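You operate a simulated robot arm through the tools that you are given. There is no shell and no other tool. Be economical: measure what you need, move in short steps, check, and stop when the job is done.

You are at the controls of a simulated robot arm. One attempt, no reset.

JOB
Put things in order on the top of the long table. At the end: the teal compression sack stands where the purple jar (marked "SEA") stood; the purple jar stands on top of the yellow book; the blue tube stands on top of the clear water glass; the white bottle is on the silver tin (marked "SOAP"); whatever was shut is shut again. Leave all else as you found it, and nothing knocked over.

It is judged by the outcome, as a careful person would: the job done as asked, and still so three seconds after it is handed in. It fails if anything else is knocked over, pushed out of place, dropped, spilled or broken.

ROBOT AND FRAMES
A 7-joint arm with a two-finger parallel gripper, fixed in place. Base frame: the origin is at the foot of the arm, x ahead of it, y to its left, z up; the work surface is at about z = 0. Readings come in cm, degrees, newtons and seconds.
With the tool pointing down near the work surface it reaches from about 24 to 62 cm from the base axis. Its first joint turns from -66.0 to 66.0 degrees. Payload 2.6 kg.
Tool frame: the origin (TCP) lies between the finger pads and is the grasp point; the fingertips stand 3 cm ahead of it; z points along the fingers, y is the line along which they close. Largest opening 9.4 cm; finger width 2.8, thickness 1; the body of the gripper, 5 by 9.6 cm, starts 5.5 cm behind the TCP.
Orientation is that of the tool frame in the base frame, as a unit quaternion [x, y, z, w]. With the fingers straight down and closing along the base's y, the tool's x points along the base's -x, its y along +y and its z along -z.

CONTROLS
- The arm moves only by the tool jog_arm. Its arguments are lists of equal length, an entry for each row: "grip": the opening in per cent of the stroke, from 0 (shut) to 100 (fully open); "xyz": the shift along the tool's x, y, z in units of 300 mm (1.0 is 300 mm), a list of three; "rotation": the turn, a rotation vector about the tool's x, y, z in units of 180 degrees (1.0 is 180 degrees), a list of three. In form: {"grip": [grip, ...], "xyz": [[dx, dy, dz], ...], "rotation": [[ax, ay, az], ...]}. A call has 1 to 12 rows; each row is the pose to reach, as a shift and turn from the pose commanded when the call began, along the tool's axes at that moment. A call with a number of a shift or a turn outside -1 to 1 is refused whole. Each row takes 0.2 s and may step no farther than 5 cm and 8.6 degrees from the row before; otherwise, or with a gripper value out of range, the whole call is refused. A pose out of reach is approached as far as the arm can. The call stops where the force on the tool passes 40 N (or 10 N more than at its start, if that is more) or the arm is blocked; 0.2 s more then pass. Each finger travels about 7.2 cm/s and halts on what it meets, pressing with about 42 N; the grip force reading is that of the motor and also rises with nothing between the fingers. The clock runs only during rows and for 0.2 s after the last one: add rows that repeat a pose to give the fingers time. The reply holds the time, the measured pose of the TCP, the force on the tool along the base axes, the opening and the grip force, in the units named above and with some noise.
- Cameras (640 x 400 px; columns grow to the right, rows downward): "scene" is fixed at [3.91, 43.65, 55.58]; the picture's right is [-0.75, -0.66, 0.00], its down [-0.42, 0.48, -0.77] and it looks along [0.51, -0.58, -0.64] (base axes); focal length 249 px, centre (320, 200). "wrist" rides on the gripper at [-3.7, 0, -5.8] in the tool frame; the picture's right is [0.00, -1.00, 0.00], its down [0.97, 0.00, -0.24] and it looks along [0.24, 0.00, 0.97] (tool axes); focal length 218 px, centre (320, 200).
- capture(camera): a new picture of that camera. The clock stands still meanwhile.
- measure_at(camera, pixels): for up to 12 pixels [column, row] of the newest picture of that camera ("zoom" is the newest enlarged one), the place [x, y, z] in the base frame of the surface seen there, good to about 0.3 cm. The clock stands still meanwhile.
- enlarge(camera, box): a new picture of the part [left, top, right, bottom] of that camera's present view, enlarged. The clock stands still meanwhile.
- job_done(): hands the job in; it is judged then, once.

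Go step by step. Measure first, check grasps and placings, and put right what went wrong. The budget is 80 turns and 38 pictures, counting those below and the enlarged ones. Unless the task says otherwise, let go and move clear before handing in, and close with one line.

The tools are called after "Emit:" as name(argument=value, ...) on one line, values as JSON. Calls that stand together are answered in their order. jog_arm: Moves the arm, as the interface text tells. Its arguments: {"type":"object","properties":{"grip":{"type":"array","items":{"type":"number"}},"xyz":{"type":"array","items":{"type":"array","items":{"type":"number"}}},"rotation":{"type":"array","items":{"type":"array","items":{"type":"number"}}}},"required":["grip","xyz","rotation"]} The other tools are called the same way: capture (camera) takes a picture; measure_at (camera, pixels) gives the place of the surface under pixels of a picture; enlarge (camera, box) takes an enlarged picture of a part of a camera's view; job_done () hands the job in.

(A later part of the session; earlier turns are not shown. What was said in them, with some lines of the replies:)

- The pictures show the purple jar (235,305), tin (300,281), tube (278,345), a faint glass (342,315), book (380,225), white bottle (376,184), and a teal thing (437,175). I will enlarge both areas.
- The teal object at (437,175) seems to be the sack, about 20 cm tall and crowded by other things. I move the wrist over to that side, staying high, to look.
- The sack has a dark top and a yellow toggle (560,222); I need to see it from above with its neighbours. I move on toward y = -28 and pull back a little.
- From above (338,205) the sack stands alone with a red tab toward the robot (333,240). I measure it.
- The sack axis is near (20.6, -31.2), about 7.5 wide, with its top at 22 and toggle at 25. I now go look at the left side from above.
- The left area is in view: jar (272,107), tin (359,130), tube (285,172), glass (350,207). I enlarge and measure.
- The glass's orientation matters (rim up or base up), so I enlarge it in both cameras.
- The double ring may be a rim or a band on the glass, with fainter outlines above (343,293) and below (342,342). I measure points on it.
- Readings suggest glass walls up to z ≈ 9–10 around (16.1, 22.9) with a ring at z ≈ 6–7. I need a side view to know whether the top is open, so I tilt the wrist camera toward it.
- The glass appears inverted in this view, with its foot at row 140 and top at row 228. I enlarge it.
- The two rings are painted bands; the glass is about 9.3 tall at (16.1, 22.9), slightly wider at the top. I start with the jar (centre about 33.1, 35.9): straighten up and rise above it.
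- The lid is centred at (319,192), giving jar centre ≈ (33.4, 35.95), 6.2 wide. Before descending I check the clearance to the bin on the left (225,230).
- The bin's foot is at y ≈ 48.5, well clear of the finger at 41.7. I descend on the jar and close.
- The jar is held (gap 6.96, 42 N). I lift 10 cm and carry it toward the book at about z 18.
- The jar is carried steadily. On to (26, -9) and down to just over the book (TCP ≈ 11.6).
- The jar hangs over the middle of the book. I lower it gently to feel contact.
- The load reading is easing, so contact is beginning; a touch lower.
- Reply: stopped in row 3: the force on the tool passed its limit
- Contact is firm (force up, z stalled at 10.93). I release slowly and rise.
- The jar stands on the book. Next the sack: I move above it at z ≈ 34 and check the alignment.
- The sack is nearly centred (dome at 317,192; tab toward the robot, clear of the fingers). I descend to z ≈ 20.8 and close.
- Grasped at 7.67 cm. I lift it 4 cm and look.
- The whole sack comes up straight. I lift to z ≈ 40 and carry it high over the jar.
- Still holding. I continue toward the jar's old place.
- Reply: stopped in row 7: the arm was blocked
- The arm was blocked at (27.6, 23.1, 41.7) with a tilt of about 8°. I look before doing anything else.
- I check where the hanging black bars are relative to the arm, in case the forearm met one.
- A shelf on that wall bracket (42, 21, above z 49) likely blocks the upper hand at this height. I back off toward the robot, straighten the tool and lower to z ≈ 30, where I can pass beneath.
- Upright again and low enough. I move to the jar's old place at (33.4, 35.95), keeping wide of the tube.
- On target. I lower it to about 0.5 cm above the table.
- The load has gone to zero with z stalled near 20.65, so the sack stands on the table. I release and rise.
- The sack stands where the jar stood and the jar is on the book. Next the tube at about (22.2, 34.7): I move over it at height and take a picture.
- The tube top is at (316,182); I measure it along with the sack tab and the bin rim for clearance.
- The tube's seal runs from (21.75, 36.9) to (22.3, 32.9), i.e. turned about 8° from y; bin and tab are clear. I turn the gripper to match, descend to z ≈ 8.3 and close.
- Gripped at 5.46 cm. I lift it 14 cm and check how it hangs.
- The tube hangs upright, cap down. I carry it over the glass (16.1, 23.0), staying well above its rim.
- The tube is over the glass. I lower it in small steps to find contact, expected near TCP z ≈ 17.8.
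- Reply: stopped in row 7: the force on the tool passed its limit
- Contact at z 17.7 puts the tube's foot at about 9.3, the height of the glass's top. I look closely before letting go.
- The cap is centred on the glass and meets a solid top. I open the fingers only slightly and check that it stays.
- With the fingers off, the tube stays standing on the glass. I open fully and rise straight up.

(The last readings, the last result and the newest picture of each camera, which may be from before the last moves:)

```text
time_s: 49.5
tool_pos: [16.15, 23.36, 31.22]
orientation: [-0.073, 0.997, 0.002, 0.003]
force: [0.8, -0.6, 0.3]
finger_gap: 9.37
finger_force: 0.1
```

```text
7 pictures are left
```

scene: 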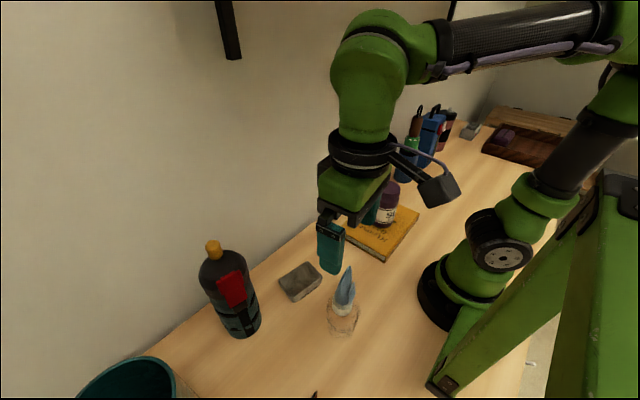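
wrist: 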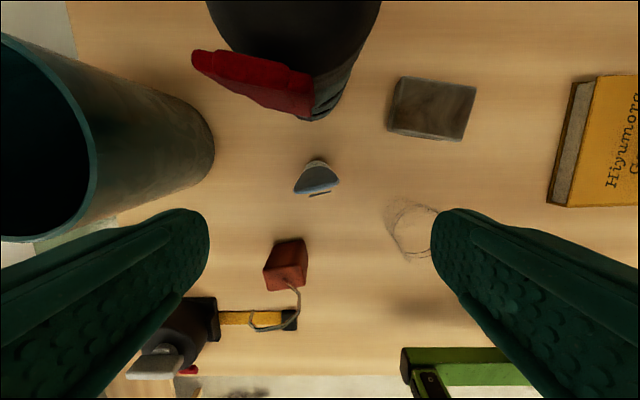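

All three are in place: sack, jar on book, tube on glass. Last is the white bottle near (36, -23); I move that way at z ≈ 30, turning the tool back square.

Emit:
jog_arm(grip=[100, 100, 100, 100, 100, 100, 100], xyz=[[-0.017, -0.139, 0], [-0.035, -0.278, 0], [-0.052, -0.417, 0], [-0.07, -0.556, 0], [-0.087, -0.695, 0], [-0.105, -0.834, 0], [-0.121, -0.971, 0]], rotation=[[0, 0, 0], [0, 0, 0.0467], [0, 0, 0.0467], [0, 0, 0.0467], [0, 0, 0.0467], [0, 0, 0.0467], [0, 0, 0.0467]])

```text
time_s: 51.1
tool_pos: [23.96, -5.26, 30.91]
orientation: [0.002, 1.0, 0.003, 0.002]
force: [0.2, -0.2, -0.2]
finger_gap: 9.41
finger_force: 0.1
```

On course. I continue to (33, -23.2), descend to z ≈ 22 and look.

Emit:
jog_arm(grip=[100, 100, 100, 90, 80, 70, 66, 66], xyz=[[-0.05, -0.15, 0], [-0.1, -0.3, 0], [-0.15, -0.45, 0], [-0.2, -0.598, 0], [-0.3, -0.598, 0.05], [-0.3, -0.598, 0.18], [-0.3, -0.598, 0.3], [-0.3, -0.598, 0.3]], rotation=[[0, 0, 0], [0, 0, 0], [0, 0, 0], [0, 0, 0], [0, 0, 0], [0, 0, 0], [0, 0, 0], [0, 0, 0]])

Emit:
capture(camera="wrist")

```text
time_s: 52.9
tool_pos: [33.07, -22.97, 21.84]
orientation: [0.001, 1.0, 0.002, 0.002]
force: [0.7, 0.6, -0.7]
finger_gap: 6.19
finger_force: 0.0
```

```text
6 pictures are left
```

wrist: 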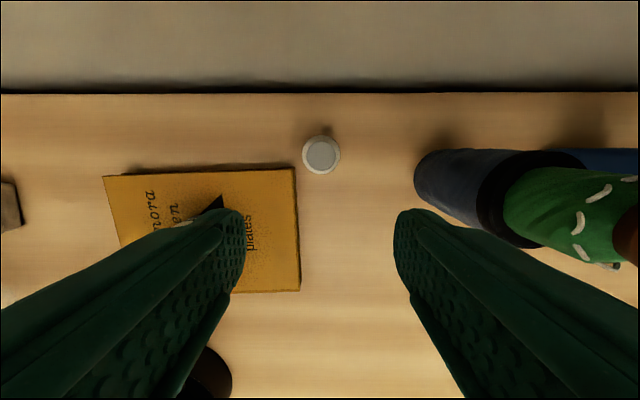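

Emit:
measure_at(camera="wrist", pixels=[[321, 153], [311, 153], [333, 153], [305, 158], [338, 155], [321, 171], [297, 170], [300, 289], [420, 185], [520, 200]])

```text
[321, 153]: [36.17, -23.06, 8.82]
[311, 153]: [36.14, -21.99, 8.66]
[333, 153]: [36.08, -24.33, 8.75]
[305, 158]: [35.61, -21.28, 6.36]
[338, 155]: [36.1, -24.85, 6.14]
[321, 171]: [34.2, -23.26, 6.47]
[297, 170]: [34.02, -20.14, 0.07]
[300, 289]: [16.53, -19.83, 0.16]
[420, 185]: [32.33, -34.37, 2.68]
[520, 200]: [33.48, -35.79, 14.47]
```

The bottle's axis is (36.2, -23.1), 3.7 wide, top 8.8. I move over it, descend to z ≈ 5 and close on its body.

Emit:
jog_arm(grip=[66, 66, 66, 66, 66, 66, 50, 35, 20, 20], xyz=[[-0.104, -0.004, 0.05], [-0.104, -0.004, 0.2], [-0.104, -0.004, 0.34], [-0.104, -0.004, 0.47], [-0.104, -0.004, 0.56], [-0.104, -0.004, 0.56], [-0.104, -0.004, 0.56], [-0.104, -0.004, 0.56], [-0.104, -0.004, 0.56], [-0.104, -0.004, 0.56]], rotation=[[0, 0, 0], [0, 0, 0], [0, 0, 0], [0, 0, 0], [0, 0, 0], [0, 0, 0], [0, 0, 0], [0, 0, 0], [0, 0, 0], [0, 0, 0]])

```text
time_s: 55.1
tool_pos: [36.29, -23.11, 5.31]
orientation: [0.001, 1.0, 0.003, 0.002]
force: [-0.7, -0.2, 0.2]
finger_gap: 3.72
finger_force: 41.8
```

The bottle is held (gap 3.72). I lift it to z ≈ 20 and carry it along the back, past the jar.

Emit:
jog_arm(grip=[20, 20, 20, 20, 20, 20, 20, 20, 20, 20, 20], xyz=[[0, 0, -0.05], [0, 0, -0.17], [0, 0, -0.3], [0, 0, -0.43], [0, 0, -0.49], [0, 0.14, -0.49], [0, 0.28, -0.49], [0, 0.42, -0.49], [0, 0.56, -0.49], [0, 0.7, -0.49], [0, 0.84, -0.49]], rotation=[[0, 0, 0], [0, 0, 0], [0, 0, 0], [0, 0, 0], [0, 0, 0], [0, 0, 0], [0, 0, 0], [0, 0, 0], [0, 0, 0], [0, 0, 0], [0, 0, 0]])

```text
time_s: 57.5
tool_pos: [36.04, 1.86, 19.93]
orientation: [0.002, 1.0, 0.003, 0.003]
force: [0.2, 0.2, -0.4]
finger_gap: 3.69
finger_force: 42.4
```

Holding well. I go over the tin (30, 20.8), turning 30° so the cable box on the hand swings away from the tube.

Emit:
jog_arm(grip=[20, 20, 20, 20, 20, 20, 20], xyz=[[0.03, 0.13, 0], [0.07, 0.26, 0], [0.11, 0.4, 0], [0.15, 0.52, 0], [0.195, 0.628, 0], [0.195, 0.628, 0.1], [0.195, 0.628, 0.1]], rotation=[[0, 0, -0.04], [0, 0, -0.08], [0, 0, -0.12], [0, 0, -0.1667], [0, 0, -0.1667], [0, 0, -0.1667], [0, 0, -0.1667]])

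Emit:
capture(camera="scene")

```text
time_s: 59.1
tool_pos: [30.53, 20.83, 17.08]
orientation: [-0.257, 0.966, 0.002, 0.003]
force: [0.2, -1.7, -1.2]
finger_gap: 3.67
finger_force: 42.1
```

```text
5 pictures are left
```

scene: 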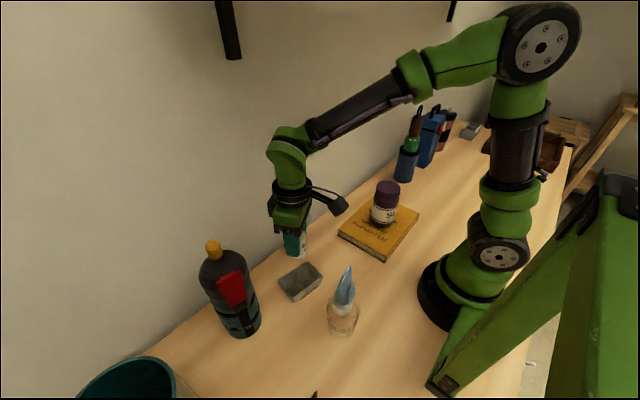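

The box is clear of the tube. I lower the bottle toward the tin (contact expected near TCP z 8.4).

Emit:
jog_arm(grip=[20, 20, 20, 20, 20], xyz=[[0.012, 0.007, 0.1], [0.012, 0.007, 0.19], [0.012, 0.007, 0.25], [0.012, 0.007, 0.275], [0.012, 0.007, 0.275]], rotation=[[0, 0, 0], [0, 0, 0], [0, 0, 0], [0, 0, 0], [0, 0, 0]])

Emit:
enlarge(camera="scene", box=[250, 200, 390, 340])

```text
time_s: 60.3
tool_pos: [30.06, 21.1, 8.9]
orientation: [-0.258, 0.966, 0.002, 0.003]
force: [-0.4, -0.1, -0.6]
finger_gap: 3.68
finger_force: 42.2
```

```text
2.86 times, centred on (320, 270) of scene
```

zoom: 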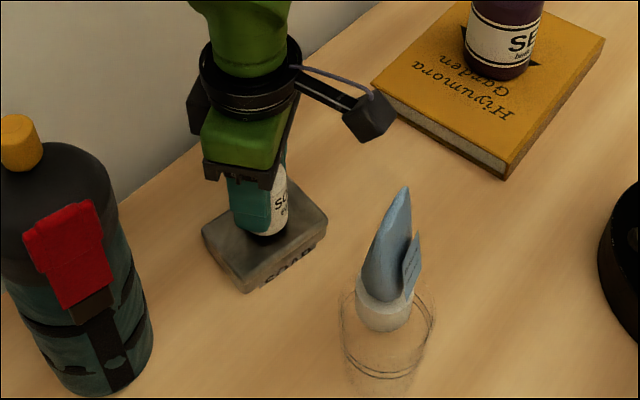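

Well centred over the tin. I lower in small steps to contact.

Emit:
jog_arm(grip=[20, 20, 20, 20, 20, 20], xyz=[[0, -0.005, 0.005], [0, -0.005, 0.009], [0, -0.005, 0.013], [0, -0.005, 0.017], [0, -0.005, 0.02], [0, -0.005, 0.02]], rotation=[[0, 0, 0], [0, 0, 0], [0, 0, 0], [0, 0, 0], [0, 0, 0], [0, 0, 0]])

```text
time_s: 61.7
tool_pos: [30.25, 20.83, 8.31]
orientation: [-0.258, 0.966, 0.001, 0.003]
force: [-2.6, 0.2, 7.1]
finger_gap: 3.65
finger_force: 42.3
```

Contact at z 8.31 (7 N up). I release and rise, keeping clear of the tube and low enough for the shelf.

Emit:
jog_arm(grip=[46, 54, 66, 66, 66, 66, 66, 66], xyz=[[0, 0, -0.002], [0, 0, -0.002], [0, 0, -0.002], [0, 0, -0.05], [0, 0, -0.17], [0, 0, -0.32], [0, 0, -0.47], [0, 0, -0.6]], rotation=[[0, 0, 0], [0, 0, 0], [0, 0, 0], [0, 0, 0], [0, 0, 0], [0, 0, 0], [0, 0, 0], [0, 0, 0]])

Emit:
capture(camera="scene")

```text
time_s: 63.5
tool_pos: [30.08, 20.78, 26.22]
orientation: [-0.258, 0.966, 0.002, 0.003]
force: [-0.6, -1.0, 0.4]
finger_gap: 6.19
finger_force: 0.0
```

```text
3 pictures are left
```

scene: 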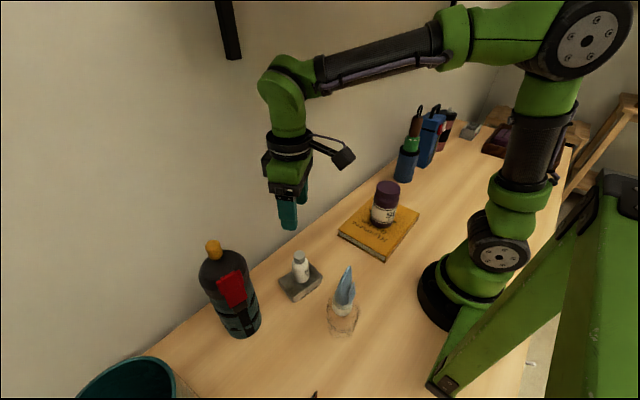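

All four are placed; one closer look to confirm everything is shut and upright.

Emit:
enlarge(camera="scene", box=[190, 160, 430, 350])

```text
2.11 times, centred on (310, 255) of scene
```

zoom: 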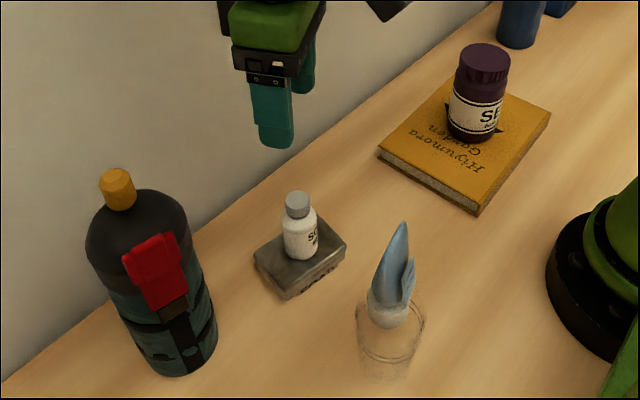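

The sack, the jar on the book, the tube on the glass and the bottle on the tin all stand upright with lids and caps on, and the arm is clear. I hand in.

Emit:
job_done()

```text
The job is handed in.
```

The job is handed in: the sack stands where the jar stood, the jar is on the book, the tube is on the glass and the bottle is on the tin. Everything is upright with lids and caps on. While carrying the sack, the arm was blocked once near the wall bracket, probably by a shelf overhead. The cameras could not see up there, so I could not check for anything disturbed.
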